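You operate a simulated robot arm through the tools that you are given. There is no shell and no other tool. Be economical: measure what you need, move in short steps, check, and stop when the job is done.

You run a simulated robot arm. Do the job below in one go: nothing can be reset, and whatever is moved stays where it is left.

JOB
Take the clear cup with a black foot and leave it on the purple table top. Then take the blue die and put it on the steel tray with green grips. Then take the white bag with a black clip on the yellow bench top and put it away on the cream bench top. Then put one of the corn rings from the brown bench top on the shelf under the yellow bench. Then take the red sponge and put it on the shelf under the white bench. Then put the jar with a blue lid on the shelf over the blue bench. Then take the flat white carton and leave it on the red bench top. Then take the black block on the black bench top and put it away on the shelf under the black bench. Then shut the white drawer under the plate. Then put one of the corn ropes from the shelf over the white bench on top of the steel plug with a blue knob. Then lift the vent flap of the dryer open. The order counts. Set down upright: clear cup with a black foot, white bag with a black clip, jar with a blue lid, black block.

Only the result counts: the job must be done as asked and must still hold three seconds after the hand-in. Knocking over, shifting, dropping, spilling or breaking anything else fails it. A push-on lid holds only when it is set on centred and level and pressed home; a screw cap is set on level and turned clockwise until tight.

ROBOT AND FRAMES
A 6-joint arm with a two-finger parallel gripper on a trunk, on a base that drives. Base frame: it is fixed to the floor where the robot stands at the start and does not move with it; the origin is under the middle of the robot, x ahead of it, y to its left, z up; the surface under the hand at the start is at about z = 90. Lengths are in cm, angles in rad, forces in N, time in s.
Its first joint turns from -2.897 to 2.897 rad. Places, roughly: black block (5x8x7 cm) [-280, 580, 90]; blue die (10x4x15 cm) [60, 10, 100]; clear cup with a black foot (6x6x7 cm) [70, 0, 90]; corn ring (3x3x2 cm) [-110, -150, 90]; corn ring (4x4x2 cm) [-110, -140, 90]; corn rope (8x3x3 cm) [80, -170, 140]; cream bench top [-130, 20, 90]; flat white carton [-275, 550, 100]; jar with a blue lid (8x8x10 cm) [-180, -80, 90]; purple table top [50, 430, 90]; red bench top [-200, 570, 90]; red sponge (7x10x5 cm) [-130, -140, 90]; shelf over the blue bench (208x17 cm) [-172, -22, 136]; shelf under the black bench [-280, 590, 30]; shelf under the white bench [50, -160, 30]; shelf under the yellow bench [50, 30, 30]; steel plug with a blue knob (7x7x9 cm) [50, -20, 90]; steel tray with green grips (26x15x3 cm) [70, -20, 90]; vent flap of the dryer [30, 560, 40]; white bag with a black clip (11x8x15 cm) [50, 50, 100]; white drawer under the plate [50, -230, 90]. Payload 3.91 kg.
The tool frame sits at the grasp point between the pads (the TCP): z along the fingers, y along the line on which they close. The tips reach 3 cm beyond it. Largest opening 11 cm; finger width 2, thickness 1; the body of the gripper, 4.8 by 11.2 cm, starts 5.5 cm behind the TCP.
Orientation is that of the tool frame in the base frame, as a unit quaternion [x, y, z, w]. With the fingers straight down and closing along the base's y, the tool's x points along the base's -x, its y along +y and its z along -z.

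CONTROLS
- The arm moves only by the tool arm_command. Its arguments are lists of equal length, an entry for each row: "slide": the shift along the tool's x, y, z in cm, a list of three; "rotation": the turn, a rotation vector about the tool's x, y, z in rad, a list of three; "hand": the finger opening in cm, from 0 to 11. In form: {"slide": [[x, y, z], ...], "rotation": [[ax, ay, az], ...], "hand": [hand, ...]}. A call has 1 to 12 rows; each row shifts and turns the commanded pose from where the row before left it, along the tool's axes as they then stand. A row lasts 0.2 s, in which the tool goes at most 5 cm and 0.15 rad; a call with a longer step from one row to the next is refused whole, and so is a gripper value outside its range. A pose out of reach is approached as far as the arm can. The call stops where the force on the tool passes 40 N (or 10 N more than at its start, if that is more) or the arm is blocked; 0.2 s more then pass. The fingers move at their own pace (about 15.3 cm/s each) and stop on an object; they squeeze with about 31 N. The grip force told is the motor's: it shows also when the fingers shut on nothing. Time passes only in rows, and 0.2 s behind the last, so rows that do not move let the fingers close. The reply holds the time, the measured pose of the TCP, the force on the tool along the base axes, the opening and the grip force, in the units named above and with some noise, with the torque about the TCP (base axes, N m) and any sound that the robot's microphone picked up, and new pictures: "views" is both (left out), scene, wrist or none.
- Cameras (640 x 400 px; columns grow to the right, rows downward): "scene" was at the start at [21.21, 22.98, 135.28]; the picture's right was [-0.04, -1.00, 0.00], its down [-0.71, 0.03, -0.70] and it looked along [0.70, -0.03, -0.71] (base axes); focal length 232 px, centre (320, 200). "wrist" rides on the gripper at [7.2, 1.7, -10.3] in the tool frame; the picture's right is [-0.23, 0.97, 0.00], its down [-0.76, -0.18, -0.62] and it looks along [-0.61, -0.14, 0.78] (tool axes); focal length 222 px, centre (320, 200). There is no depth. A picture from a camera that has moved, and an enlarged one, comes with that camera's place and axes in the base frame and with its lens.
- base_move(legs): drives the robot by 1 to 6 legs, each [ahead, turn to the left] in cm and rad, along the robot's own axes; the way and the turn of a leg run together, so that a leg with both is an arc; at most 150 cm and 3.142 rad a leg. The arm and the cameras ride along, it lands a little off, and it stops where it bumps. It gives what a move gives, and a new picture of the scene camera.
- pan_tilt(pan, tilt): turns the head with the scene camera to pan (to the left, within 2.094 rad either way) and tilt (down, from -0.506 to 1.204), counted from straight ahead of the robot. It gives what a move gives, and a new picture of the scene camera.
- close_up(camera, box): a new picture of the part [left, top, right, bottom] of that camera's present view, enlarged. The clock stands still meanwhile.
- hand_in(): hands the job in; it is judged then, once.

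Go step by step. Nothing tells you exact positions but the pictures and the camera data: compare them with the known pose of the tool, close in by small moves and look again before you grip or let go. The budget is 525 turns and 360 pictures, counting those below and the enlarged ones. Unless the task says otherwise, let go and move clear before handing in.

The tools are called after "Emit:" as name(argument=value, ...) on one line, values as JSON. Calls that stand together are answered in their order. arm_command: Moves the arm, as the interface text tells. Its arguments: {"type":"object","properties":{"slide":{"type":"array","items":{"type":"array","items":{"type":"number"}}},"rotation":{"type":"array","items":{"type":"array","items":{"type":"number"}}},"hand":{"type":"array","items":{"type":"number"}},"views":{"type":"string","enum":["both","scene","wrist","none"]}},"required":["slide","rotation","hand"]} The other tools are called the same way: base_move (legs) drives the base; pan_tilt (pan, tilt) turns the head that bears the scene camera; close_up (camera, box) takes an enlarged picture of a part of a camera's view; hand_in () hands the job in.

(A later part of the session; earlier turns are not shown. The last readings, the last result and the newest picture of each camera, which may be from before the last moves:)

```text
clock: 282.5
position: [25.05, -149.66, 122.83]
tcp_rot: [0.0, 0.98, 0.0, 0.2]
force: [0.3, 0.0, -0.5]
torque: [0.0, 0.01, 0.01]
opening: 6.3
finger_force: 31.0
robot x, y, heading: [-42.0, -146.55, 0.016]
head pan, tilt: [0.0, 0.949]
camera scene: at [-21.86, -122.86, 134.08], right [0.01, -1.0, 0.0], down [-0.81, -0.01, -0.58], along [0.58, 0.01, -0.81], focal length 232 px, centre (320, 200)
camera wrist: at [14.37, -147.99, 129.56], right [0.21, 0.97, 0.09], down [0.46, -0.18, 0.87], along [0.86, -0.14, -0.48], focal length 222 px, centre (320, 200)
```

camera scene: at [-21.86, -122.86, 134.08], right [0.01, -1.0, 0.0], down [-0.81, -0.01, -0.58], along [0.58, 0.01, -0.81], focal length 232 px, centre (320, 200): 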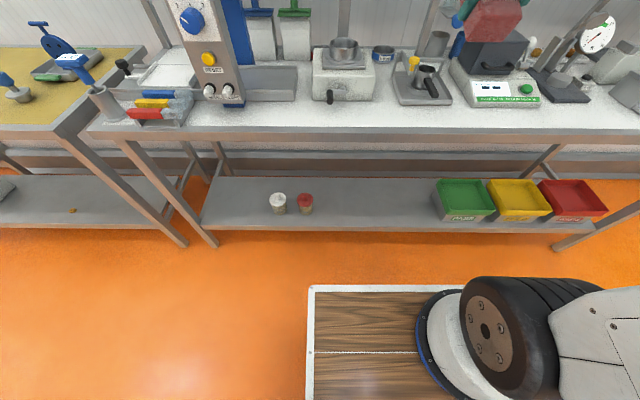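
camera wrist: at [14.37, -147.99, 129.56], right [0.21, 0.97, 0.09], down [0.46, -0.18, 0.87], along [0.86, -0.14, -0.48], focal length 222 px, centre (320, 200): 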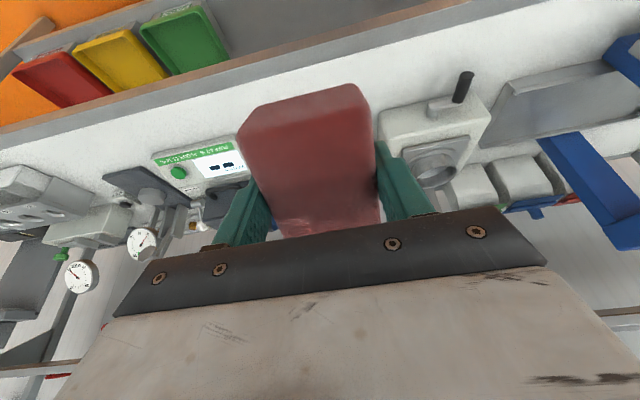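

Emit:
arm_command(slide=[[1.76, 0, 4.14], [1.76, 0, 4.14], [1.76, 0, 4.14], [1.76, 0, 4.14], [1.76, 0, 4.14], [1.76, 0, 4.14], [1.76, 0, 4.14], [1.76, 0, 4.14]], rotation=[[0, 0, 0], [0, 0, 0], [0, 0, 0], [0, 0, 0], [0, 0, 0], [0, 0, 0], [0, 0, 0], [0, 0, 0]], hand=[5.5, 5.5, 5.5, 5.5, 5.5, 5.5, 5.5, 5.5], views="scene")

```text
clock: 284.3
position: [24.74, -149.23, 86.57]
tcp_rot: [-0.001, 0.98, 0.0, 0.2]
force: [-0.2, -0.2, -0.1]
torque: [-0.01, 0.01, -0.01]
opening: 6.28
finger_force: 30.9
robot x, y, heading: [-42.19, -146.73, 0.016]
head pan, tilt: [0.0, 0.949]
camera scene: at [-21.92, -122.86, 134.08], right [0.01, -1.0, 0.0], down [-0.81, -0.01, -0.58], along [0.58, 0.01, -0.81], focal length 232 px, centre (320, 200)
```

scene: 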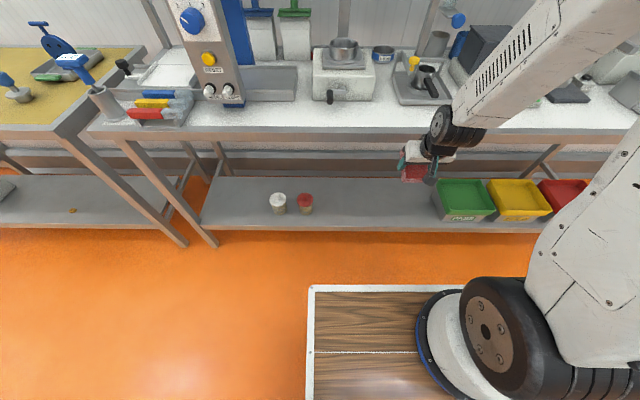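

Emit:
arm_command(slide=[[1.76, 0, 4.14], [1.76, 0, 4.14], [1.76, 0, 4.14], [1.76, 0, 4.14], [1.76, 0, 4.14], [1.76, 0, 4.14], [1.76, 0, 4.14], [1.76, 0, 4.14]], rotation=[[0, 0, 0], [0, 0, 0], [0, 0, 0], [0, 0, 0], [0, 0, 0], [0, 0, 0], [0, 0, 0], [0, 0, 0]], hand=[5.5, 5.5, 5.5, 5.5, 5.5, 5.5, 5.5, 5.5], views="scene")

```text
clock: 286.1
position: [25.33, -149.83, 50.37]
tcp_rot: [0.0, 0.98, 0.0, 0.199]
force: [0.3, -1.2, 0.3]
torque: [0.02, -0.03, 0.01]
opening: 6.31
finger_force: 30.9
robot x, y, heading: [-41.92, -146.54, 0.016]
head pan, tilt: [0.0, 0.949]
camera scene: at [-21.88, -122.86, 134.08], right [0.01, -1.0, 0.0], down [-0.81, -0.01, -0.58], along [0.58, 0.01, -0.81], focal length 232 px, centre (320, 200)
```

scene: 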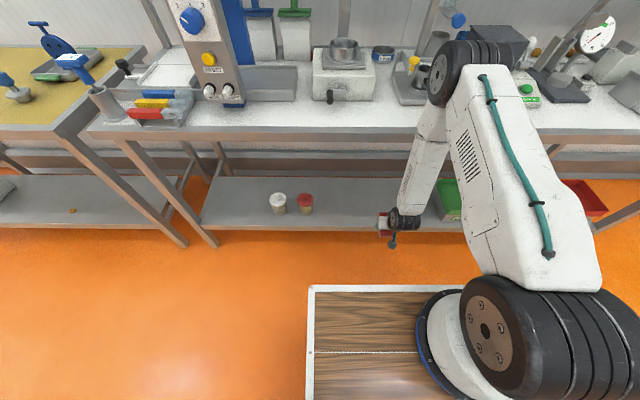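

Emit:
arm_command(slide=[[-2.6, 0.5, 3.2], [-2.6, 0.5, 3.2], [-2.6, 0.5, 3.2], [-2.6, 0.5, 3.2], [-2.6, 0.5, 3.2], [0, 0, 0]], rotation=[[0, 0, 0], [0, 0, 0], [0, 0, 0], [0, 0, 0], [0, 0, 0], [0, 0, 0]], hand=[5.5, 5.5, 5.5, 5.5, 5.5, 5.5])

```text
clock: 287.5
position: [42.61, -147.02, 41.85]
tcp_rot: [-0.001, 0.98, 0.001, 0.2]
force: [0.3, 0.1, -0.9]
torque: [-0.02, 0.0, 0.01]
opening: 6.31
finger_force: 31.4
robot x, y, heading: [-42.2, -146.69, 0.006]
head pan, tilt: [0.0, 0.949]
camera scene: at [-24.01, -123.03, 134.67], right [0.01, -1.0, 0.0], down [-0.8, -0.01, -0.59], along [0.59, 0.01, -0.8], focal length 232 px, centre (320, 200)
camera wrist: at [31.8, -145.34, 48.5], right [0.21, 0.97, 0.09], down [0.46, -0.18, 0.87], along [0.87, -0.14, -0.48], focal length 222 px, centre (320, 200)
```

scene: 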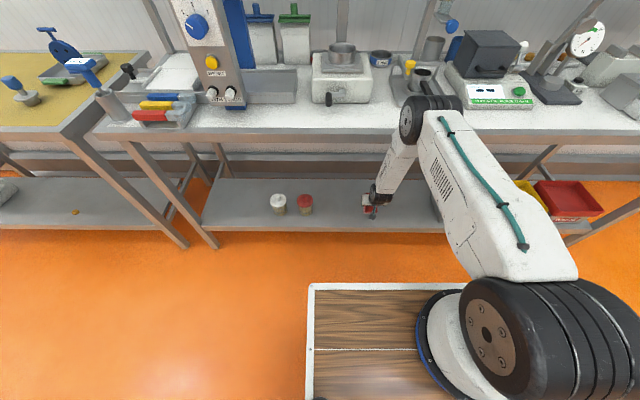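
wrist: 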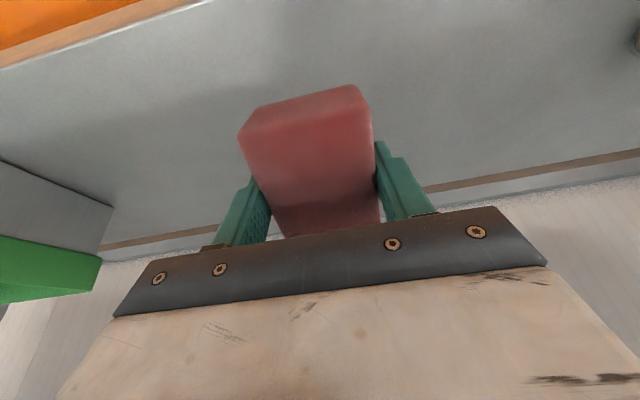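

The head camera shifted slightly, so the arm may be leaning on the bench somewhere. I back off a little and look.

Emit:
arm_command(slide=[[2.6, 0, -3.2], [0, 0, 0], [0, 0, 0]], rotation=[[0, 0, 0], [0, 0, 0], [0, 0, 0]], hand=[5.5, 5.5, 5.5], views="scene")

Emit:
close_up(camera="scene", box=[340, 60, 500, 240])

```text
clock: 288.3
position: [39.47, -146.82, 42.9]
tcp_rot: [-0.002, 0.98, 0.0, 0.199]
force: [0.0, 0.1, -0.1]
torque: [-0.02, -0.02, 0.0]
opening: 6.29
finger_force: 30.7
robot x, y, heading: [-41.95, -146.73, 0.019]
head pan, tilt: [0.0, 0.949]
camera scene: at [-22.11, -122.83, 134.11], right [0.02, -1.0, 0.0], down [-0.81, -0.01, -0.58], along [0.58, 0.01, -0.81], focal length 232 px, centre (320, 200)
```

scene: 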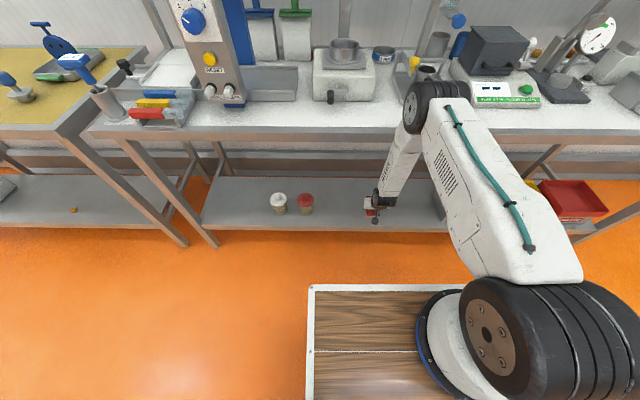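

```text
2.22 times, centred on (420, 150) of scene
camera zoom: at [-22.11, -122.83, 134.11], right [0.02, -1.0, 0.0], down [-0.81, -0.01, -0.58], along [0.58, 0.01, -0.81], focal length 514 px, centre (98, 311)
```

zoom: 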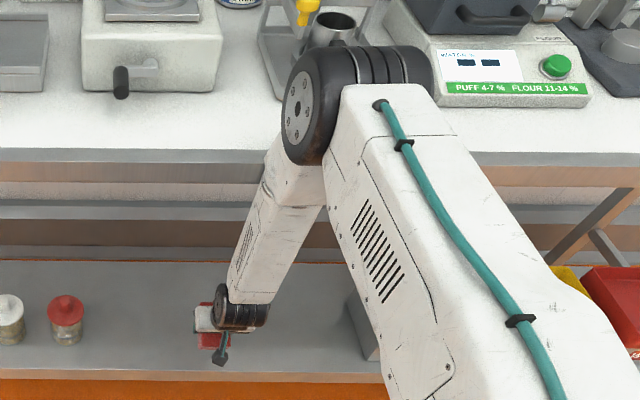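

The elbow gets too close to the bench edge. I back the base 8 cm so the arm can be straighter.

Emit:
base_move(legs=[[-8, 0]])

```text
clock: 289.4
position: [33.41, -146.59, 42.97]
tcp_rot: [-0.001, 0.98, -0.001, 0.201]
force: [0.5, -0.6, 1.0]
torque: [0.0, 0.01, -0.02]
opening: 6.28
finger_force: 31.0
robot x, y, heading: [-48.43, -146.27, 0.016]
head pan, tilt: [0.0, 0.949]
stopped in leg 1: the robot was blocked; the commanded pose is now the measured one
camera scene: at [-28.52, -122.7, 134.08], right [0.02, -1.0, 0.0], down [-0.81, -0.01, -0.58], along [0.58, 0.01, -0.81], focal length 232 px, centre (320, 200)
```

scene: 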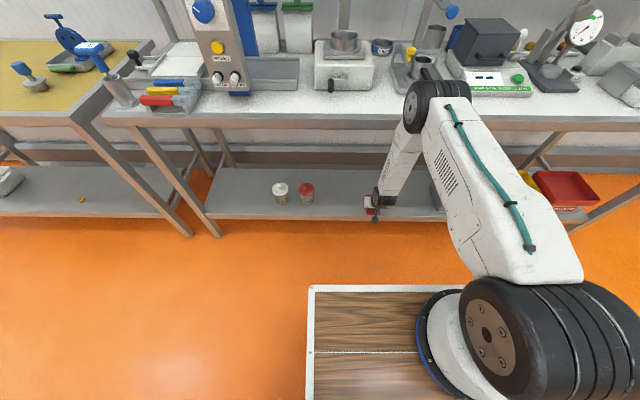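

Emit:
arm_command(slide=[[0, 0, 0], [0, 0, 0], [-1.46, 0, 3.83], [-1.46, 0, 3.83], [-1.46, 0, 3.83], [0, 0, 0]], rotation=[[0, -0.1, 0], [0, -0.1, 0], [0, 0, 0], [0, 0, 0], [0, 0, 0], [0, 0, 0]], hand=[5.5, 5.5, 5.5, 5.5, 5.5, 5.5])

```text
clock: 290.8
position: [43.64, -146.72, 35.63]
tcp_rot: [-0.002, 0.955, 0.001, 0.297]
force: [-0.3, -0.4, -0.6]
torque: [0.04, 0.01, 0.04]
opening: 6.28
finger_force: 31.3
robot x, y, heading: [-48.73, -146.36, 0.017]
head pan, tilt: [0.0, 0.949]
camera scene: at [-28.52, -122.7, 134.08], right [0.02, -1.0, 0.0], down [-0.81, -0.01, -0.58], along [0.58, 0.01, -0.81], focal length 232 px, centre (320, 200)
camera wrist: at [31.7, -145.06, 40.08], right [0.18, 0.97, 0.13], down [0.27, -0.18, 0.95], along [0.94, -0.14, -0.3], focal length 222 px, centre (320, 200)
```

scene: 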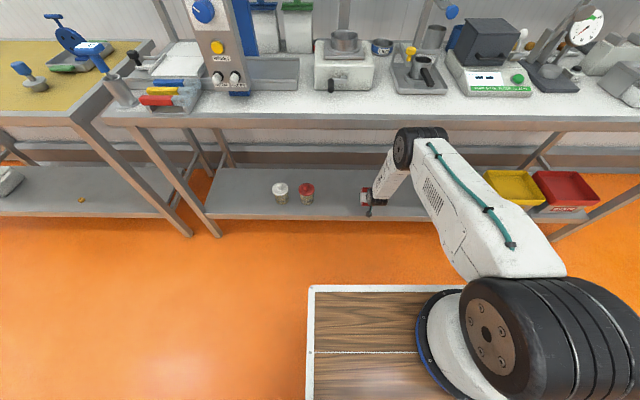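
wrist: 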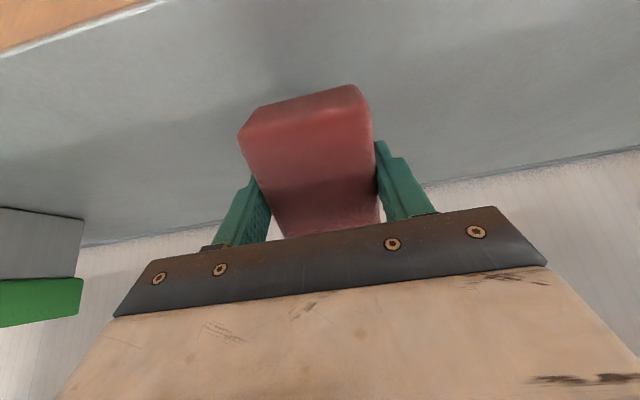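

I lower further so that the sponge's near edge meets the shelf; pressing gently will also let it turn flatter.

Emit:
arm_command(slide=[[0.56, 0, 0.82], [0.28, 0, 0.41], [0.17, 0, 0.25], [0.17, 0, 0.25], [0.17, 0, 0.25], [0.17, 0, 0.25], [0.17, 0, 0.25]], rotation=[[0, 0, 0], [0, 0, 0], [0, 0, 0], [0, 0, 0], [0, 0, 0], [0, 0, 0], [0, 0, 0]], hand=[5.5, 5.5, 5.5, 5.5, 5.5, 5.5, 5.5])

```text
clock: 292.4
position: [43.88, -146.6, 33.3]
tcp_rot: [-0.002, 0.953, 0.001, 0.302]
force: [2.9, -2.1, 32.3]
torque: [-0.02, 0.46, 0.02]
opening: 6.31
finger_force: 30.9
robot x, y, heading: [-48.68, -146.34, 0.016]
head pan, tilt: [0.0, 0.949]
camera scene: at [-28.64, -122.71, 134.1], right [0.02, -1.0, 0.0], down [-0.81, -0.01, -0.58], along [0.58, 0.01, -0.81], focal length 232 px, centre (320, 200)
camera wrist: at [32.01, -144.91, 37.65], right [0.18, 0.97, 0.13], down [0.27, -0.18, 0.95], along [0.95, -0.14, -0.29], focal length 222 px, centre (320, 200)
```

scene: 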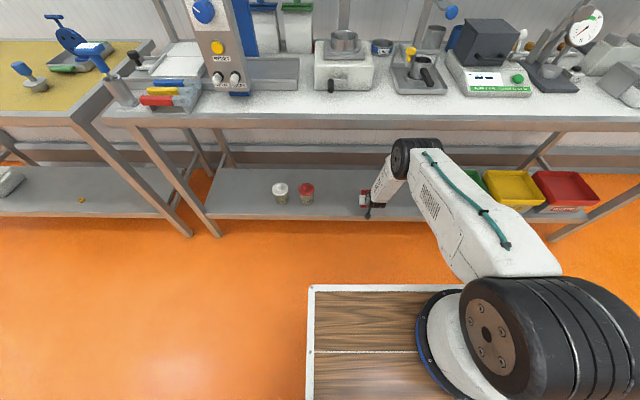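
wrist: 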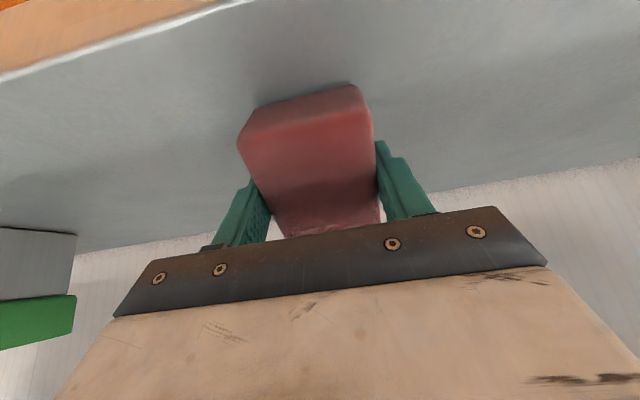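

Emit:
arm_command(slide=[[-0.1, 0, -0.15], [0, 0, 0], [0, 0, 0], [0, 0, 0], [0, 0, 0]], rotation=[[0, 0, 0], [0, 0, 0], [0, 0, 0], [0, 0, 0], [0, 0, 0]], hand=[6.2, 6.6, 7.2, 8.5, 9])

```text
clock: 293.6
position: [43.69, -146.51, 33.17]
tcp_rot: [-0.001, 0.955, 0.001, 0.297]
force: [0.4, -0.3, -0.1]
torque: [0.03, 0.02, 0.01]
opening: 8.99
finger_force: 0.0
robot x, y, heading: [-48.41, -146.44, 0.016]
head pan, tilt: [0.0, 0.949]
camera scene: at [-28.53, -122.7, 134.08], right [0.02, -1.0, 0.0], down [-0.81, -0.01, -0.58], along [0.58, 0.01, -0.81], focal length 232 px, centre (320, 200)
camera wrist: at [31.73, -144.88, 37.54], right [0.18, 0.97, 0.13], down [0.27, -0.18, 0.95], along [0.94, -0.14, -0.3], focal length 222 px, centre (320, 200)
```

scene: 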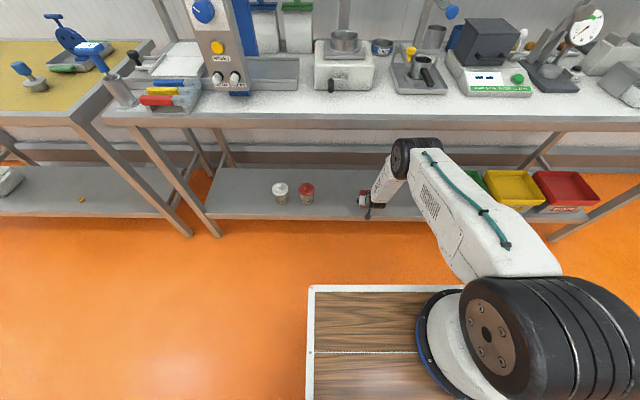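
wrist: 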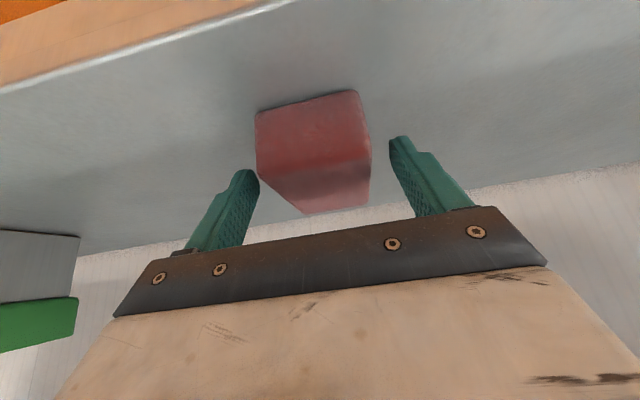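

The sponge lies flat on the shelf. I back out the same way and raise the arm.

Emit:
arm_command(slide=[[0, 0, -4], [0, 0, -4], [2.05, 0, -3.2], [2.05, 0, -3.2], [2.05, 0, -3.2], [2.05, 0, -3.2], [0, 0, 0]], rotation=[[0, 0, 0], [0, 0, 0], [0, 0, 0], [0, 0, 0], [0, 0, 0], [0, 0, 0], [0, 0, 0]], hand=[9, 9, 9, 9, 9, 9, 9], views="wrist")

Emit:
arm_command(slide=[[-2.5, 0, -3.7], [-2.5, 0, -3.7], [-2.5, 0, -3.7], [-2.5, 0, -3.7], [-2.5, 0, -3.7], [-2.5, 0, -3.7], [-2.5, 0, -3.7], [-2.5, 0, -3.7], [-2.5, 0, -3.7], [-2.5, 0, -3.7], [-2.5, 0, -3.7], [-2.5, 0, -3.7]], rotation=[[0, 0, 0], [0, 0, 0], [0, 0, 0], [0, 0, 0], [0, 0, 0], [0, 0, 0], [0, 0, 0], [0, 0, 0], [0, 0, 0], [0, 0, 0], [0, 0, 0], [0, 0, 0]], hand=[9, 9, 9, 9, 9, 9, 9, 9, 9, 9, 9, 9], views="scene")

```text
clock: 295.2
position: [24.96, -146.72, 45.6]
tcp_rot: [-0.002, 0.954, 0.001, 0.298]
force: [-0.2, 0.5, 0.0]
torque: [0.02, -0.03, 0.02]
opening: 9.01
finger_force: 0.0
robot x, y, heading: [-48.85, -146.55, 0.018]
head pan, tilt: [0.0, 0.949]
camera wrist: at [13.14, -145.16, 50.02], right [0.18, 0.97, 0.13], down [0.27, -0.18, 0.95], along [0.94, -0.14, -0.3], focal length 222 px, centre (320, 200)
```

wrist: 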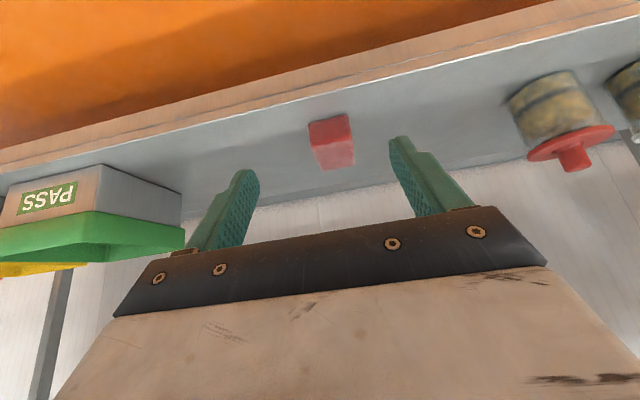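

```text
clock: 297.8
position: [24.68, -147.42, 95.85]
tcp_rot: [-0.078, 0.948, -0.04, 0.307]
force: [-0.2, 0.0, -1.7]
torque: [-0.01, -0.04, -0.05]
opening: 9.01
finger_force: 0.1
out of reach, approached as far as the arm can: row 11, 12
robot x, y, heading: [-48.46, -146.1, 0.013]
head pan, tilt: [0.0, 0.949]
camera scene: at [-28.5, -122.7, 134.07], right [0.02, -1.0, 0.0], down [-0.81, -0.01, -0.58], along [0.58, 0.01, -0.81], focal length 232 px, centre (320, 200)
```

scene: 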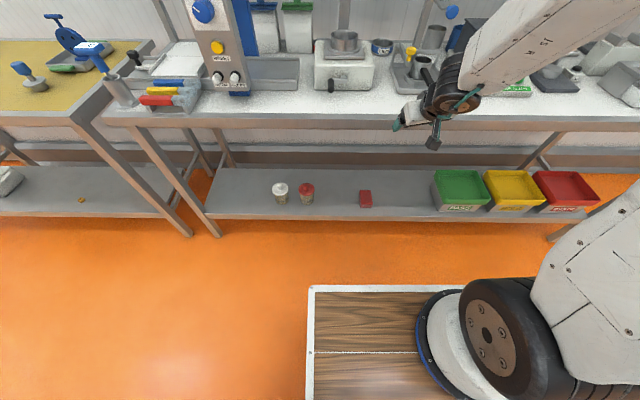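

The sponge lies on the white bench's shelf. I straighten the tool and raise it, then plan the way to the blue bench behind, which needs a drive around the north end.

Emit:
arm_command(slide=[[0, 0, -3], [0, 0, -3], [0, 0, -3.5], [0, 0, -4], [0, 0, -4], [0, 0, -4], [0, 0, 0]], rotation=[[0.06, 0.15, 0], [0, 0.15, 0], [0, 0.15, 0], [0, 0.15, 0], [0, 0, 0.1], [0, 0, 0.06], [0, 0, 0]], hand=[9, 9, 9, 9, 9, 9, 9], views="none")

```text
refused: row 1 steps farther than a row can; nothing moved
```

Emit:
arm_command(slide=[[0, 0, -3], [0, 0, -3], [0, 0, -3.5], [0, 0, -4], [0, 0, -4], [0, 0, -4], [0, 0, 0]], rotation=[[0.04, 0.14, 0], [0, 0.15, 0], [0, 0.15, 0], [0, 0.15, 0], [0, 0, 0.1], [0, 0, 0.06], [0, 0, 0]], hand=[9, 9, 9, 9, 9, 9, 9], views="none")

```text
clock: 299.4
position: [17.98, -141.65, 110.96]
tcp_rot: [0.099, 0.987, -0.111, 0.061]
force: [1.1, 0.1, -1.1]
torque: [-0.01, 0.0, 0.0]
opening: 9.01
finger_force: 0.0
out of reach, approached as far as the arm can: row 2, 3, 4, 6
robot x, y, heading: [-48.35, -146.58, 0.012]
head pan, tilt: [0.0, 0.949]
```

Emit:
arm_command(slide=[[-3, 0, -2], [-3, 0, -2], [-2, 0, -2], [0, 0, -2], [0, 0, 0]], rotation=[[-0.115, 0.05, -0.06], [-0.115, 0.05, -0.06], [0, 0, -0.06], [0, 0, 0], [0, 0, 0]], hand=[9, 9, 9, 9, 9], views="none")

```text
clock: 300.6
position: [24.28, -140.6, 116.33]
tcp_rot: [0.009, 0.991, -0.117, 0.067]
force: [-0.4, 1.2, 0.3]
torque: [0.03, -0.02, -0.03]
opening: 8.98
finger_force: 0.2
out of reach, approached as far as the arm can: row 1, 2
robot x, y, heading: [-48.66, -146.19, 0.019]
head pan, tilt: [0.0, 0.949]
```

Emit:
arm_command(slide=[[0, 0, 0], [0, 0, 0], [0, 0, 0]], rotation=[[-0.116, 0.066, 0], [-0.116, 0.066, 0], [0, 0, 0]], hand=[9, 9, 9], views="none")

```text
clock: 301.4
position: [24.15, -140.69, 116.27]
tcp_rot: [0.009, 0.991, -0.117, 0.067]
force: [0.0, -0.9, 0.2]
torque: [0.01, 0.05, 0.0]
opening: 8.99
finger_force: 0.0
out of reach, approached as far as the arm can: row 1, 2
robot x, y, heading: [-48.65, -146.31, 0.015]
head pan, tilt: [0.0, 0.949]
```

Emit:
arm_command(slide=[[0, 0, 0], [0, 0, -2]], rotation=[[0, 0, 0], [0, 0, 0]], hand=[9, 9], views="scene")

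```text
clock: 302.0
position: [23.99, -139.98, 118.17]
tcp_rot: [0.009, 0.991, -0.119, 0.067]
force: [-0.1, 0.4, -0.1]
torque: [-0.05, -0.01, 0.04]
opening: 9.0
finger_force: 0.0
robot x, y, heading: [-48.18, -146.2, 0.016]
head pan, tilt: [0.0, 0.949]
camera scene: at [-28.52, -122.7, 134.08], right [0.02, -1.0, 0.0], down [-0.81, -0.01, -0.58], along [0.58, 0.01, -0.81], focal length 232 px, centre (320, 200)
```

scene: 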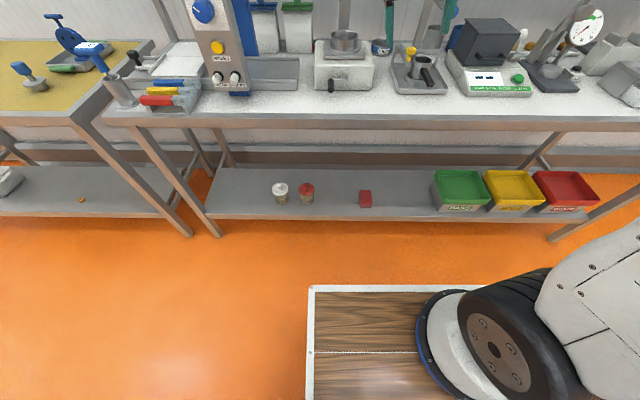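

Emit:
arm_command(slide=[[0, 0, 0], [0, 0, 0]], rotation=[[0, 0.13, 0], [0, 0, 0]], hand=[9, 9], views="none")

Emit:
arm_command(slide=[[0, 0, 0], [0, 0, 0]], rotation=[[-0.13, 0, 0], [0, 0, 0]], hand=[9, 9], views="none")

```text
clock: 302.6
position: [24.09, -140.39, 117.96]
tcp_rot: [0.015, 0.99, -0.141, 0.012]
force: [-0.1, 0.7, 0.8]
torque: [-0.01, 0.03, 0.04]
opening: 8.99
finger_force: 0.0
out of reach, approached as far as the arm can: row 1
robot x, y, heading: [-48.48, -146.47, 0.013]
head pan, tilt: [0.0, 0.949]
```

```text
clock: 303.2
position: [24.07, -140.32, 117.91]
tcp_rot: [0.017, 0.99, -0.14, 0.012]
force: [-0.3, -0.4, -0.3]
torque: [0.03, 0.0, 0.0]
opening: 9.02
finger_force: 0.1
out of reach, approached as far as the arm can: row 1
robot x, y, heading: [-48.17, -146.38, 0.014]
head pan, tilt: [0.0, 0.949]
```

The wrist has slipped into its alternate branch (forearm roll at its limit). I first move to the free aisle, then unwind it there.

Emit:
base_move(legs=[[14, 0], [0, 1.55], [60, 0]])

Emit:
arm_command(slide=[[0, 0, 0], [0, 0, 0], [0, 0, 0], [0, 0, 0], [0, 0, 0]], rotation=[[0, 0, 0.14], [0, 0, 0.14], [0, 0, 0.14], [0, 0, 0.14], [0, 0, 0]], hand=[5, 5, 5, 5, 5], views="none")

```text
clock: 311.3
position: [-37.55, -12.54, 117.87]
tcp_rot: [-0.679, 0.721, -0.093, 0.107]
force: [0.5, -0.3, -0.8]
torque: [0.03, -0.02, -0.01]
opening: 8.99
finger_force: 0.1
robot x, y, heading: [-33.9, -85.66, 1.558]
head pan, tilt: [0.0, 0.949]
camera scene: at [-56.96, -64.93, 134.08], right [1.0, -0.01, 0.0], down [-0.01, -0.81, -0.58], along [0.01, 0.58, -0.81], focal length 232 px, centre (320, 200)
```

scene: 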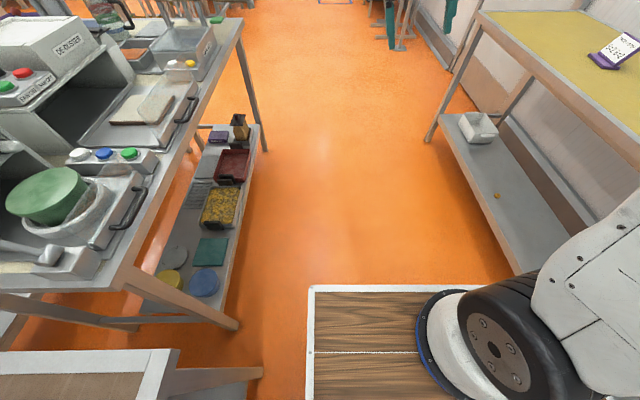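

```text
clock: 312.5
position: [-37.56, -12.62, 117.97]
tcp_rot: [-0.451, 0.881, -0.059, 0.128]
force: [-1.0, -0.4, 0.3]
torque: [-0.03, -0.02, -0.01]
opening: 4.99
finger_force: 0.0
robot x, y, heading: [-33.92, -85.37, 1.562]
head pan, tilt: [0.0, 0.949]
```

Emit:
arm_command(slide=[[0, 0, 0], [0, 0, 0], [0, 0, 0], [0, 0, 0], [0, 0, 0], [0, 0, 0], [0, 0, 0], [0, 0, 0]], rotation=[[0, 0, -0.15], [0, 0, -0.15], [0, 0, -0.15], [0, 0, -0.15], [0, 0, -0.15], [0, 0, -0.15], [0, 0, -0.15], [0, 0, 0]], hand=[5, 5, 5, 5, 5, 5, 5, 5], views="none")

```text
clock: 314.3
position: [-44.83, -15.66, 115.55]
tcp_rot: [0.812, -0.564, 0.115, -0.092]
force: [0.3, -0.4, 0.9]
torque: [-0.01, 0.03, 0.0]
opening: 5.01
finger_force: 0.1
out of reach, approached as far as the arm can: row 6, 7
robot x, y, heading: [-33.67, -85.15, 1.553]
head pan, tilt: [0.0, 0.949]
```

Emit:
arm_command(slide=[[0, 0, 0], [0, 0, 0], [0, 0, 0]], rotation=[[0, 0, 0.15], [0, 0, 0.15], [0, 0, 0]], hand=[5, 5, 5], views="none")

```text
clock: 315.1
position: [-44.58, -15.69, 115.51]
tcp_rot: [0.718, -0.68, 0.1, -0.108]
force: [0.3, 0.6, -0.2]
torque: [0.02, -0.01, 0.02]
opening: 5.0
finger_force: 0.0
robot x, y, heading: [-33.67, -85.63, 1.556]
head pan, tilt: [0.0, 0.949]
```

Emit:
arm_command(slide=[[-4.5, 0, 0], [-4.5, 0, 0], [-4.5, 0, 0], [0, 0, 0], [0, 0, 0], [0, 0, 0], [0, 0, 0], [0, 0, 0], [0, 0, 0], [0, 0, 0], [0, 0, 0]], rotation=[[0, 0, 0], [0, 0, 0], [0, 0, 0], [0, -0.14, 0], [0, -0.14, 0], [0, -0.14, 0], [0, -0.14, 0], [0, -0.14, 0], [0, -0.14, 0], [0, -0.14, 0], [0, 0, 0]], hand=[5, 5, 5, 5, 5, 5, 5, 5, 5, 5, 5], views="scene")

```text
clock: 317.5
position: [-45.57, -2.13, 115.38]
tcp_rot: [0.681, -0.55, -0.249, -0.414]
force: [0.5, 0.6, 0.1]
torque: [-0.01, 0.0, -0.02]
opening: 5.03
finger_force: 0.0
robot x, y, heading: [-33.8, -85.22, 1.56]
head pan, tilt: [0.0, 0.949]
camera scene: at [-56.96, -64.93, 134.08], right [1.0, -0.01, 0.0], down [-0.01, -0.81, -0.58], along [0.01, 0.58, -0.81], focal length 232 px, centre (320, 200)
```

scene: 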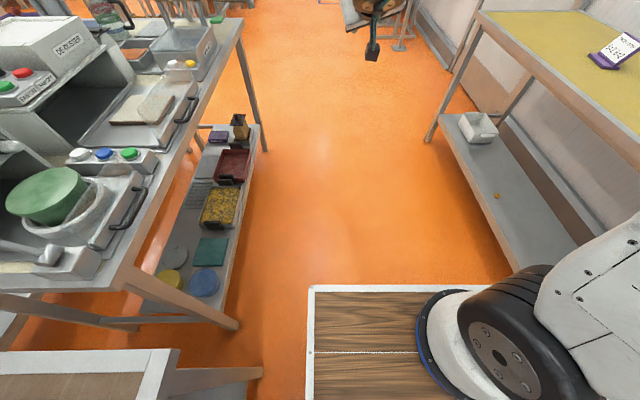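

Emit:
pan_tilt(pan=-0.3, tilt=0.2)

```text
clock: 318.6
position: [-45.43, -2.22, 115.43]
tcp_rot: [0.681, -0.55, -0.25, -0.415]
force: [-0.4, -0.3, -0.7]
torque: [0.0, 0.01, 0.0]
opening: 5.01
finger_force: 0.1
robot x, y, heading: [-33.59, -85.47, 1.555]
head pan, tilt: [-0.3, 0.201]
camera scene: at [-54.18, -63.34, 140.59], right [0.95, -0.31, 0.0], down [-0.06, -0.19, -0.98], along [0.3, 0.93, -0.2], focal length 232 px, centre (320, 200)
```

scene: 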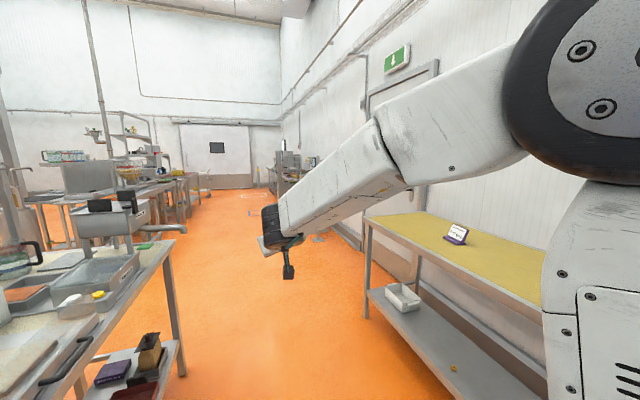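

Emit:
arm_command(slide=[[0, 0, 0], [0, 0, 0], [0, 0, 0], [0, 0, 0]], rotation=[[-0.1, 0, 0], [-0.1, 0, 0], [0, 0, -0.15], [0, 0, -0.15]], hand=[5, 5, 5, 5], views="none")

```text
clock: 319.6
position: [-45.41, -2.1, 115.64]
tcp_rot: [0.79, -0.408, -0.247, -0.386]
force: [-0.1, -0.4, 0.1]
torque: [-0.01, 0.01, 0.04]
opening: 5.01
finger_force: 0.0
robot x, y, heading: [-33.89, -85.43, 1.56]
head pan, tilt: [-0.3, 0.201]
```

Emit:
arm_command(slide=[[0, 0, 0], [0, 0, 0], [0, 0, 0], [0, 0, 0], [0, 0, 0], [0, 0, 0], [0, 0, 0], [0, 0, 0], [0, 0, 0], [0, 0, 0], [0, 0, 0], [0, 0, 0]], rotation=[[0, 0, -0.15], [0, 0, -0.15], [0, 0, -0.15], [0, 0, -0.15], [0, 0, -0.15], [0, 0, -0.15], [0, 0, -0.15], [0, 0, -0.15], [0, 0, -0.15], [0, 0, -0.15], [0, 0, -0.15], [0, 0, -0.15]], hand=[5, 5, 5, 5, 5, 5, 5, 5, 5, 5, 5, 5], views="scene")

```text
clock: 322.2
position: [-43.85, -3.48, 106.11]
tcp_rot: [0.808, 0.365, 0.145, -0.439]
force: [0.5, 0.0, 0.1]
torque: [0.02, 0.01, -0.02]
opening: 5.03
finger_force: 0.0
out of reach, approached as far as the arm can: row 4, 5, 6, 7, 8, 9, 10, 11, 12
robot x, y, heading: [-34.21, -85.59, 1.555]
head pan, tilt: [-0.3, 0.201]
camera scene: at [-54.18, -63.35, 140.6], right [0.95, -0.31, 0.0], down [-0.06, -0.19, -0.98], along [0.3, 0.93, -0.2], focal length 232 px, centre (320, 200)
```

scene: 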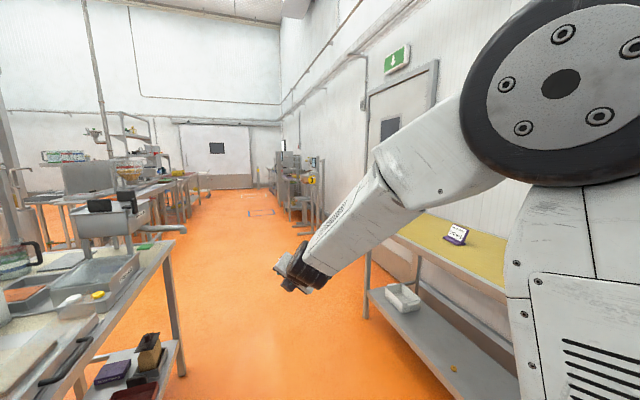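

Emit:
arm_command(slide=[[0, 0, 0], [0, 0, 0], [0, 0, 0], [0, 0, 0], [0, 0, 0]], rotation=[[0, 0, -0.15], [0, 0, -0.15], [0, 0, -0.15], [0, 0, -0.15], [0, 0, 0]], hand=[5, 5, 5, 5, 5], views="none")

```text
clock: 323.4
position: [-39.06, -3.11, 103.28]
tcp_rot: [0.664, 0.59, 0.262, -0.378]
force: [-0.1, -0.2, 0.3]
torque: [-0.02, 0.01, 0.03]
opening: 4.98
finger_force: 0.0
out of reach, approached as far as the arm can: row 1, 2, 3, 4
robot x, y, heading: [-33.98, -85.55, 1.56]
head pan, tilt: [-0.3, 0.201]
```

Emit:
arm_command(slide=[[0, 0, 0], [0, 0, 0], [0, 0, 0], [0, 0, 0], [0, 0, 0], [0, 0, 0], [0, 0, 0]], rotation=[[0, -0.14, 0], [0, -0.14, 0], [0, -0.14, 0], [0, -0.14, 0], [0, -0.14, 0], [0, -0.14, 0], [0, 0, 0]], hand=[5, 5, 5, 5, 5, 5, 5], views="none")

```text
clock: 325.0
position: [-43.71, -3.4, 104.27]
tcp_rot: [0.723, 0.683, -0.023, -0.096]
force: [0.0, -0.2, 0.9]
torque: [-0.02, -0.01, -0.03]
opening: 5.01
finger_force: 0.1
out of reach, approached as far as the arm can: row 3, 4, 5, 6
robot x, y, heading: [-33.57, -85.25, 1.555]
head pan, tilt: [-0.3, 0.201]
```

Emit:
arm_command(slide=[[0, 0, 0], [0, 0, 0], [0, 0, 0], [0, 0, 0], [0, 0, 0], [0, 0, 0], [0, 0, 0], [0, 0, 0], [0, 0, 0], [0, 0, 0], [0, 0, 0]], rotation=[[0, 0, 0.15], [0, 0, 0.15], [0, 0, 0.15], [0, 0, 0.15], [0, 0, 0.15], [0, 0, 0.15], [0, 0, 0.15], [0, 0, 0.15], [0, 0, 0.15], [0, 0, 0.15], [0, 0, 0]], hand=[5, 5, 5, 5, 5, 5, 5, 5, 5, 5, 5], views="none")

```text
clock: 327.4
position: [-43.68, -3.4, 104.2]
tcp_rot: [0.995, 0.013, -0.087, -0.055]
force: [-0.2, -0.3, -0.4]
torque: [0.01, 0.0, 0.0]
opening: 5.05
finger_force: 0.0
robot x, y, heading: [-34.04, -85.43, 1.556]
head pan, tilt: [-0.3, 0.201]
```

Emit:
arm_command(slide=[[0, 0, -2], [0, 0, -2], [0, 0, -2], [0, 0, -2], [0, 0, 0], [0, 0, 0], [0, 0, 0], [0, 0, 0], [0, 0, 0], [0, 0, 0], [0, 0, 0], [0, 0, 0]], rotation=[[-0.054, 0.088, 0], [-0.054, 0.088, 0], [0, 0, 0.15], [0, 0, 0.15], [0, 0, 0.15], [0, 0, 0.15], [0, 0, 0.15], [0, 0, 0.15], [0, 0, 0.15], [0, 0, 0.15], [0, 0, 0.15], [0, 0, 0.15]], hand=[5, 5, 5, 5, 5, 5, 5, 5, 5, 5, 5, 5], views="none")

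```text
clock: 330.0
position: [-43.19, -3.75, 112.25]
tcp_rot: [0.74, -0.673, 0.0, -0.004]
force: [0.4, -0.7, 0.0]
torque: [0.0, -0.01, 0.0]
opening: 5.01
finger_force: 0.1
robot x, y, heading: [-33.86, -85.74, 1.559]
head pan, tilt: [-0.3, 0.201]
```

The wrist is unwound and vertical again. I raise the arm and drive north around the cream bench toward the far side of the blue bench.

Emit:
arm_command(slide=[[0, 0, -4], [0, 0, -4], [0, 0, -2], [0, 0, 0]], rotation=[[0, 0, 0], [0, 0, 0], [0, 0, 0], [0, 0, 0]], hand=[5, 5, 5, 5], views="none")

Emit:
base_move(legs=[[150, 0], [85, 0], [0, 1.58]])

Emit:
pan_tilt(pan=0, tilt=0.35)

```text
clock: 331.0
position: [-43.16, -4.15, 122.22]
tcp_rot: [0.741, -0.672, 0.0, -0.003]
force: [0.4, 0.3, -0.6]
torque: [-0.01, 0.01, 0.0]
opening: 4.99
finger_force: 0.1
robot x, y, heading: [-33.63, -85.57, 1.555]
head pan, tilt: [-0.3, 0.201]
```

```text
clock: 346.0
position: [-118.01, 134.24, 122.2]
tcp_rot: [0.999, 0.049, -0.003, -0.001]
force: [-1.1, 0.0, -0.2]
torque: [0.03, 0.03, -0.02]
opening: 5.01
finger_force: 0.0
robot x, y, heading: [-36.61, 143.44, 3.127]
head pan, tilt: [-0.3, 0.201]
camera scene: at [-58.76, 123.03, 140.6], right [0.31, 0.95, 0.0], down [0.19, -0.06, -0.98], along [-0.93, 0.3, -0.2], focal length 232 px, centre (320, 200)
```

scene: 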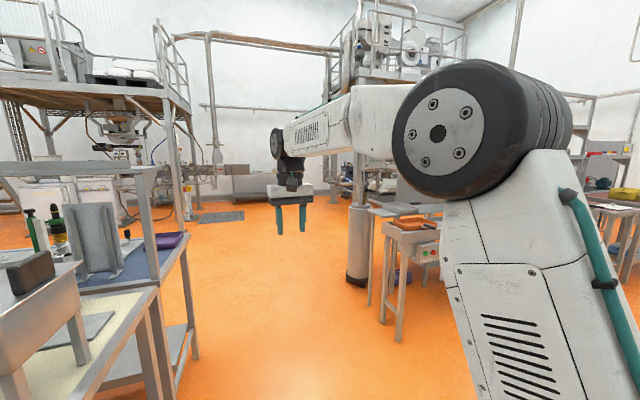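

```text
clock: 346.8
position: [-117.93, 134.3, 122.31]
tcp_rot: [0.999, 0.049, -0.003, -0.002]
force: [-0.1, -0.5, 0.1]
torque: [0.0, 0.0, 0.02]
opening: 5.02
finger_force: 0.0
robot x, y, heading: [-36.91, 143.6, 3.13]
head pan, tilt: [0.0, 0.351]
camera scene: at [-59.21, 120.29, 139.2], right [0.01, 1.0, 0.0], down [0.34, 0.0, -0.94], along [-0.94, 0.01, -0.34], focal length 232 px, centre (320, 200)
```

scene: 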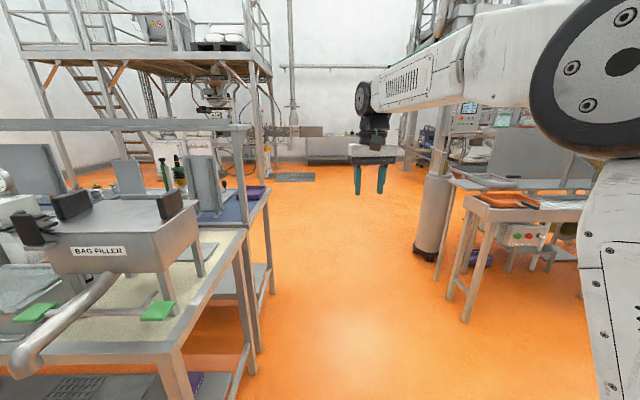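

Emit:
base_move(legs=[[150, 0], [35, 0]])

Emit:
pan_tilt(pan=1.2, tilt=0.4)

```text
clock: 356.4
position: [-307.67, 132.21, 122.4]
tcp_rot: [0.998, 0.061, -0.003, -0.002]
force: [-0.7, -0.8, 1.3]
torque: [0.01, 0.0, 0.0]
opening: 5.03
finger_force: 0.0
robot x, y, heading: [-226.45, 143.72, -3.132]
head pan, tilt: [0.0, 0.351]
camera scene: at [-248.54, 119.82, 139.19], right [-0.01, 1.0, 0.0], down [0.34, 0.0, -0.94], along [-0.94, -0.01, -0.34], focal length 232 px, centre (320, 200)
```

scene: 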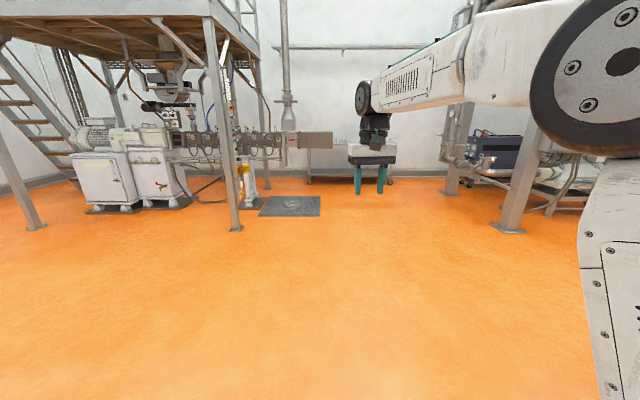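

```text
clock: 357.8
position: [-307.65, 132.16, 122.27]
tcp_rot: [0.998, 0.062, -0.002, -0.002]
force: [-0.2, -0.5, 0.0]
torque: [0.01, -0.01, -0.01]
opening: 5.02
finger_force: 0.1
robot x, y, heading: [-226.88, 143.94, -3.13]
head pan, tilt: [1.201, 0.4]
camera scene: at [-242.47, 111.27, 138.74], right [-0.94, 0.35, 0.0], down [0.14, 0.36, -0.92], along [-0.32, -0.86, -0.39], focal length 232 px, centre (320, 200)
```

scene: 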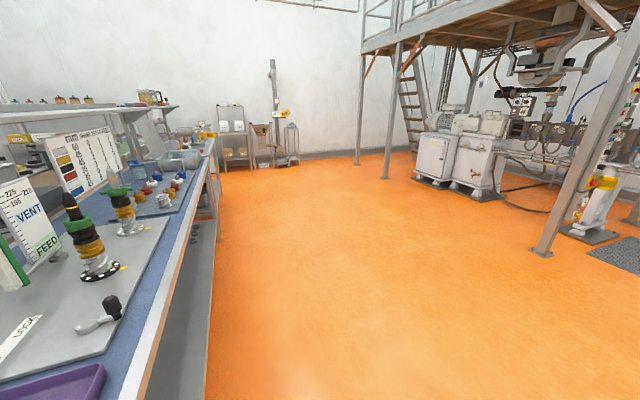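

The blue bench's working side faces west (front edge x≈-220). I drive along x≈-268 down to y≈-80, where the jar should be.

Emit:
base_move(legs=[[42, 0], [0, 1.56], [150, 0]])

Emit:
pan_tilt(pan=0.6, tilt=0.4)

```text
clock: 371.2
position: [-252.46, -89.16, 122.31]
tcp_rot: [0.66, 0.751, -0.003, 0.001]
force: [-0.2, 0.2, 0.7]
torque: [-0.04, -0.01, -0.01]
opening: 5.01
finger_force: 0.0
robot x, y, heading: [-264.36, -8.33, -1.552]
head pan, tilt: [1.201, 0.4]
camera scene: at [-231.83, -24.28, 138.74], right [-0.34, -0.94, 0.0], down [-0.37, 0.13, -0.92], along [0.86, -0.32, -0.39], focal length 232 px, centre (320, 200)
```

scene: 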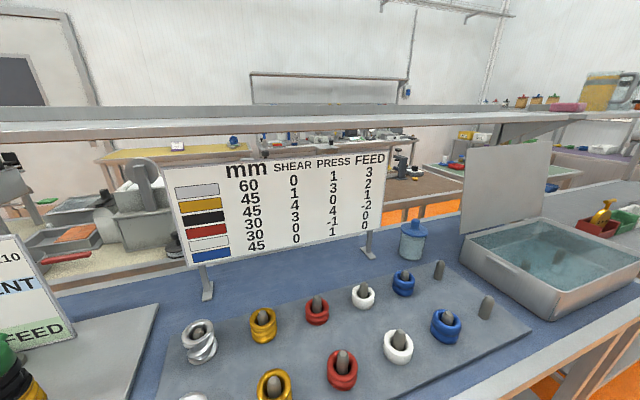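

```text
clock: 372.2
position: [-252.43, -89.16, 122.28]
tcp_rot: [0.66, 0.751, -0.003, 0.001]
force: [-0.3, 0.5, 1.0]
torque: [0.0, 0.03, 0.02]
opening: 5.0
finger_force: 0.0
robot x, y, heading: [-264.56, -8.24, -1.55]
head pan, tilt: [0.6, 0.4]
camera scene: at [-235.14, -28.63, 138.74], right [-0.81, -0.58, 0.0], down [-0.23, 0.32, -0.92], along [0.53, -0.75, -0.39], focal length 232 px, centre (320, 200)
```

scene: 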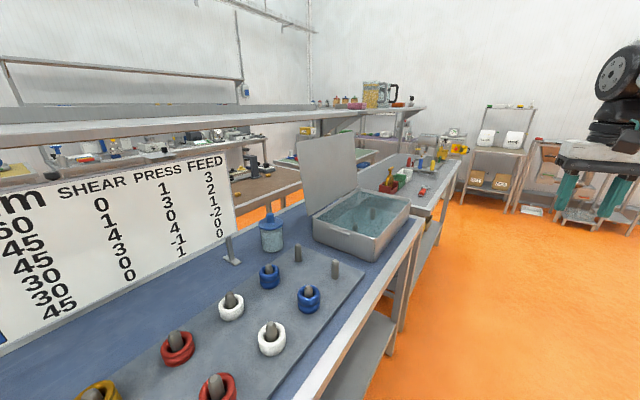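

The jar with the blue lid is at about (-181.4, -75.1), between the sign and the steel box, with pegs in front. I retract the arm, drive level and face it.

Emit:
arm_command(slide=[[4.2, 0, 0], [4.2, 0, 0], [4.2, 0, 0], [4.2, 0, 0], [0, 0, 0]], rotation=[[0, 0, 0], [0, 0, 0], [0, 0, 0], [0, 0, 0], [0, 0, 0]], hand=[9, 9, 9, 9, 9], views="none")

Emit:
base_move(legs=[[70, 0], [0, 1.55]])

Emit:
pan_tilt(pan=0, tilt=0.5)

```text
clock: 373.4
position: [-254.61, -72.61, 122.55]
tcp_rot: [0.66, 0.751, -0.003, 0.001]
force: [0.1, 0.5, -1.1]
torque: [-0.05, -0.01, 0.04]
opening: 9.01
finger_force: 0.0
robot x, y, heading: [-264.07, -8.5, -1.554]
head pan, tilt: [0.6, 0.4]
```

```text
clock: 381.2
position: [-199.0, -68.33, 122.5]
tcp_rot: [-0.074, 0.997, -0.002, 0.003]
force: [0.3, -0.5, -0.2]
torque: [-0.02, -0.01, 0.0]
opening: 9.0
finger_force: 0.0
robot x, y, heading: [-263.48, -79.31, 0.034]
head pan, tilt: [0.6, 0.4]
camera scene: at [-243.4, -49.86, 138.74], right [0.59, -0.8, 0.0], down [-0.31, -0.23, -0.92], along [0.74, 0.55, -0.39], focal length 232 px, centre (320, 200)
```

scene: 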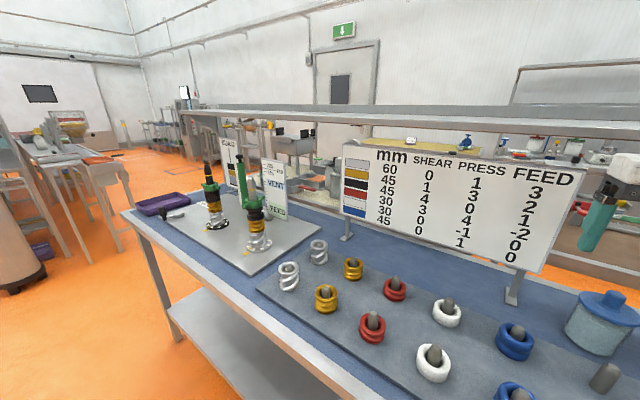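

```text
clock: 382.2
position: [-199.09, -68.21, 122.67]
tcp_rot: [-0.074, 0.997, -0.002, 0.004]
force: [0.4, -0.4, -0.1]
torque: [0.0, 0.06, 0.0]
opening: 9.0
finger_force: 0.0
robot x, y, heading: [-263.0, -79.15, 0.03]
head pan, tilt: [0.0, 0.499]
camera scene: at [-241.76, -55.03, 137.83], right [0.04, -1.0, 0.0], down [-0.48, -0.02, -0.88], along [0.88, 0.03, -0.48], focal length 232 px, centre (320, 200)
```

scene: 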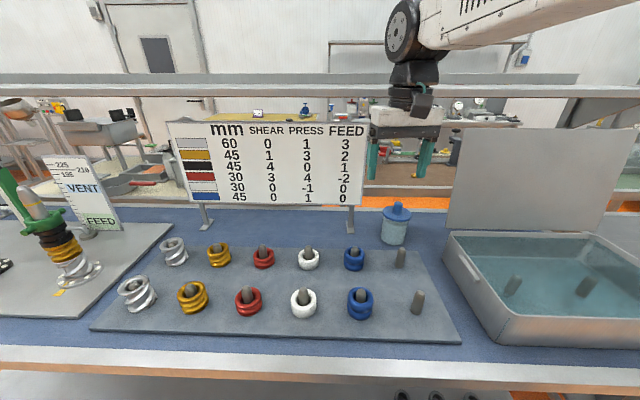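

Emit:
close_up(camera="scene", box=[330, 120, 490, 320])

Emit:
close_up(camera="scene", box=[160, 60, 640, 160])

```text
2.00 times, centred on (410, 220) of scene
camera zoom: at [-241.76, -55.03, 137.83], right [0.04, -1.0, 0.0], down [-0.48, -0.02, -0.88], along [0.88, 0.03, -0.48], focal length 463 px, centre (140, 160)
```

zoom: 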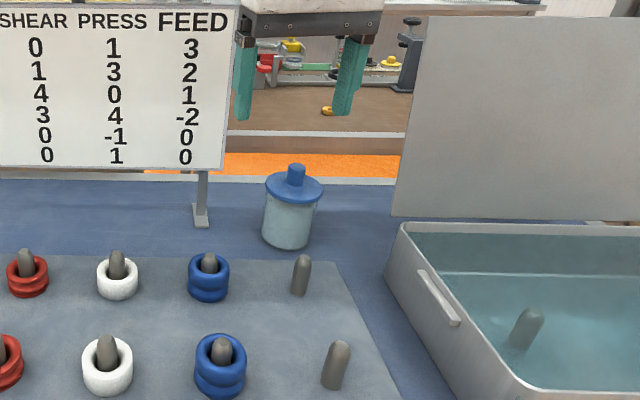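

```text
1.33 times, centred on (400, 110) of scene
camera zoom: at [-241.76, -55.03, 137.83], right [0.04, -1.0, 0.0], down [-0.48, -0.02, -0.88], along [0.88, 0.03, -0.48], focal length 309 px, centre (213, 320)
```

zoom: 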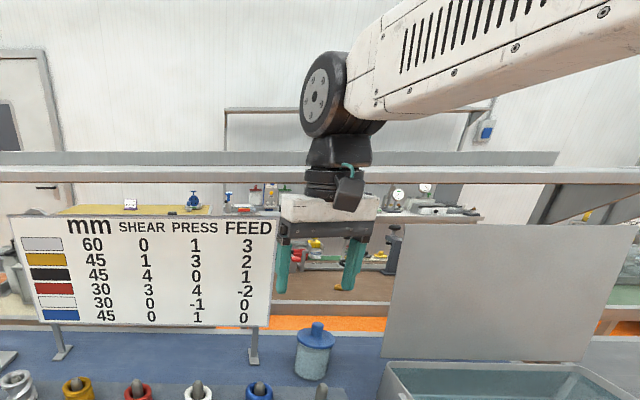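

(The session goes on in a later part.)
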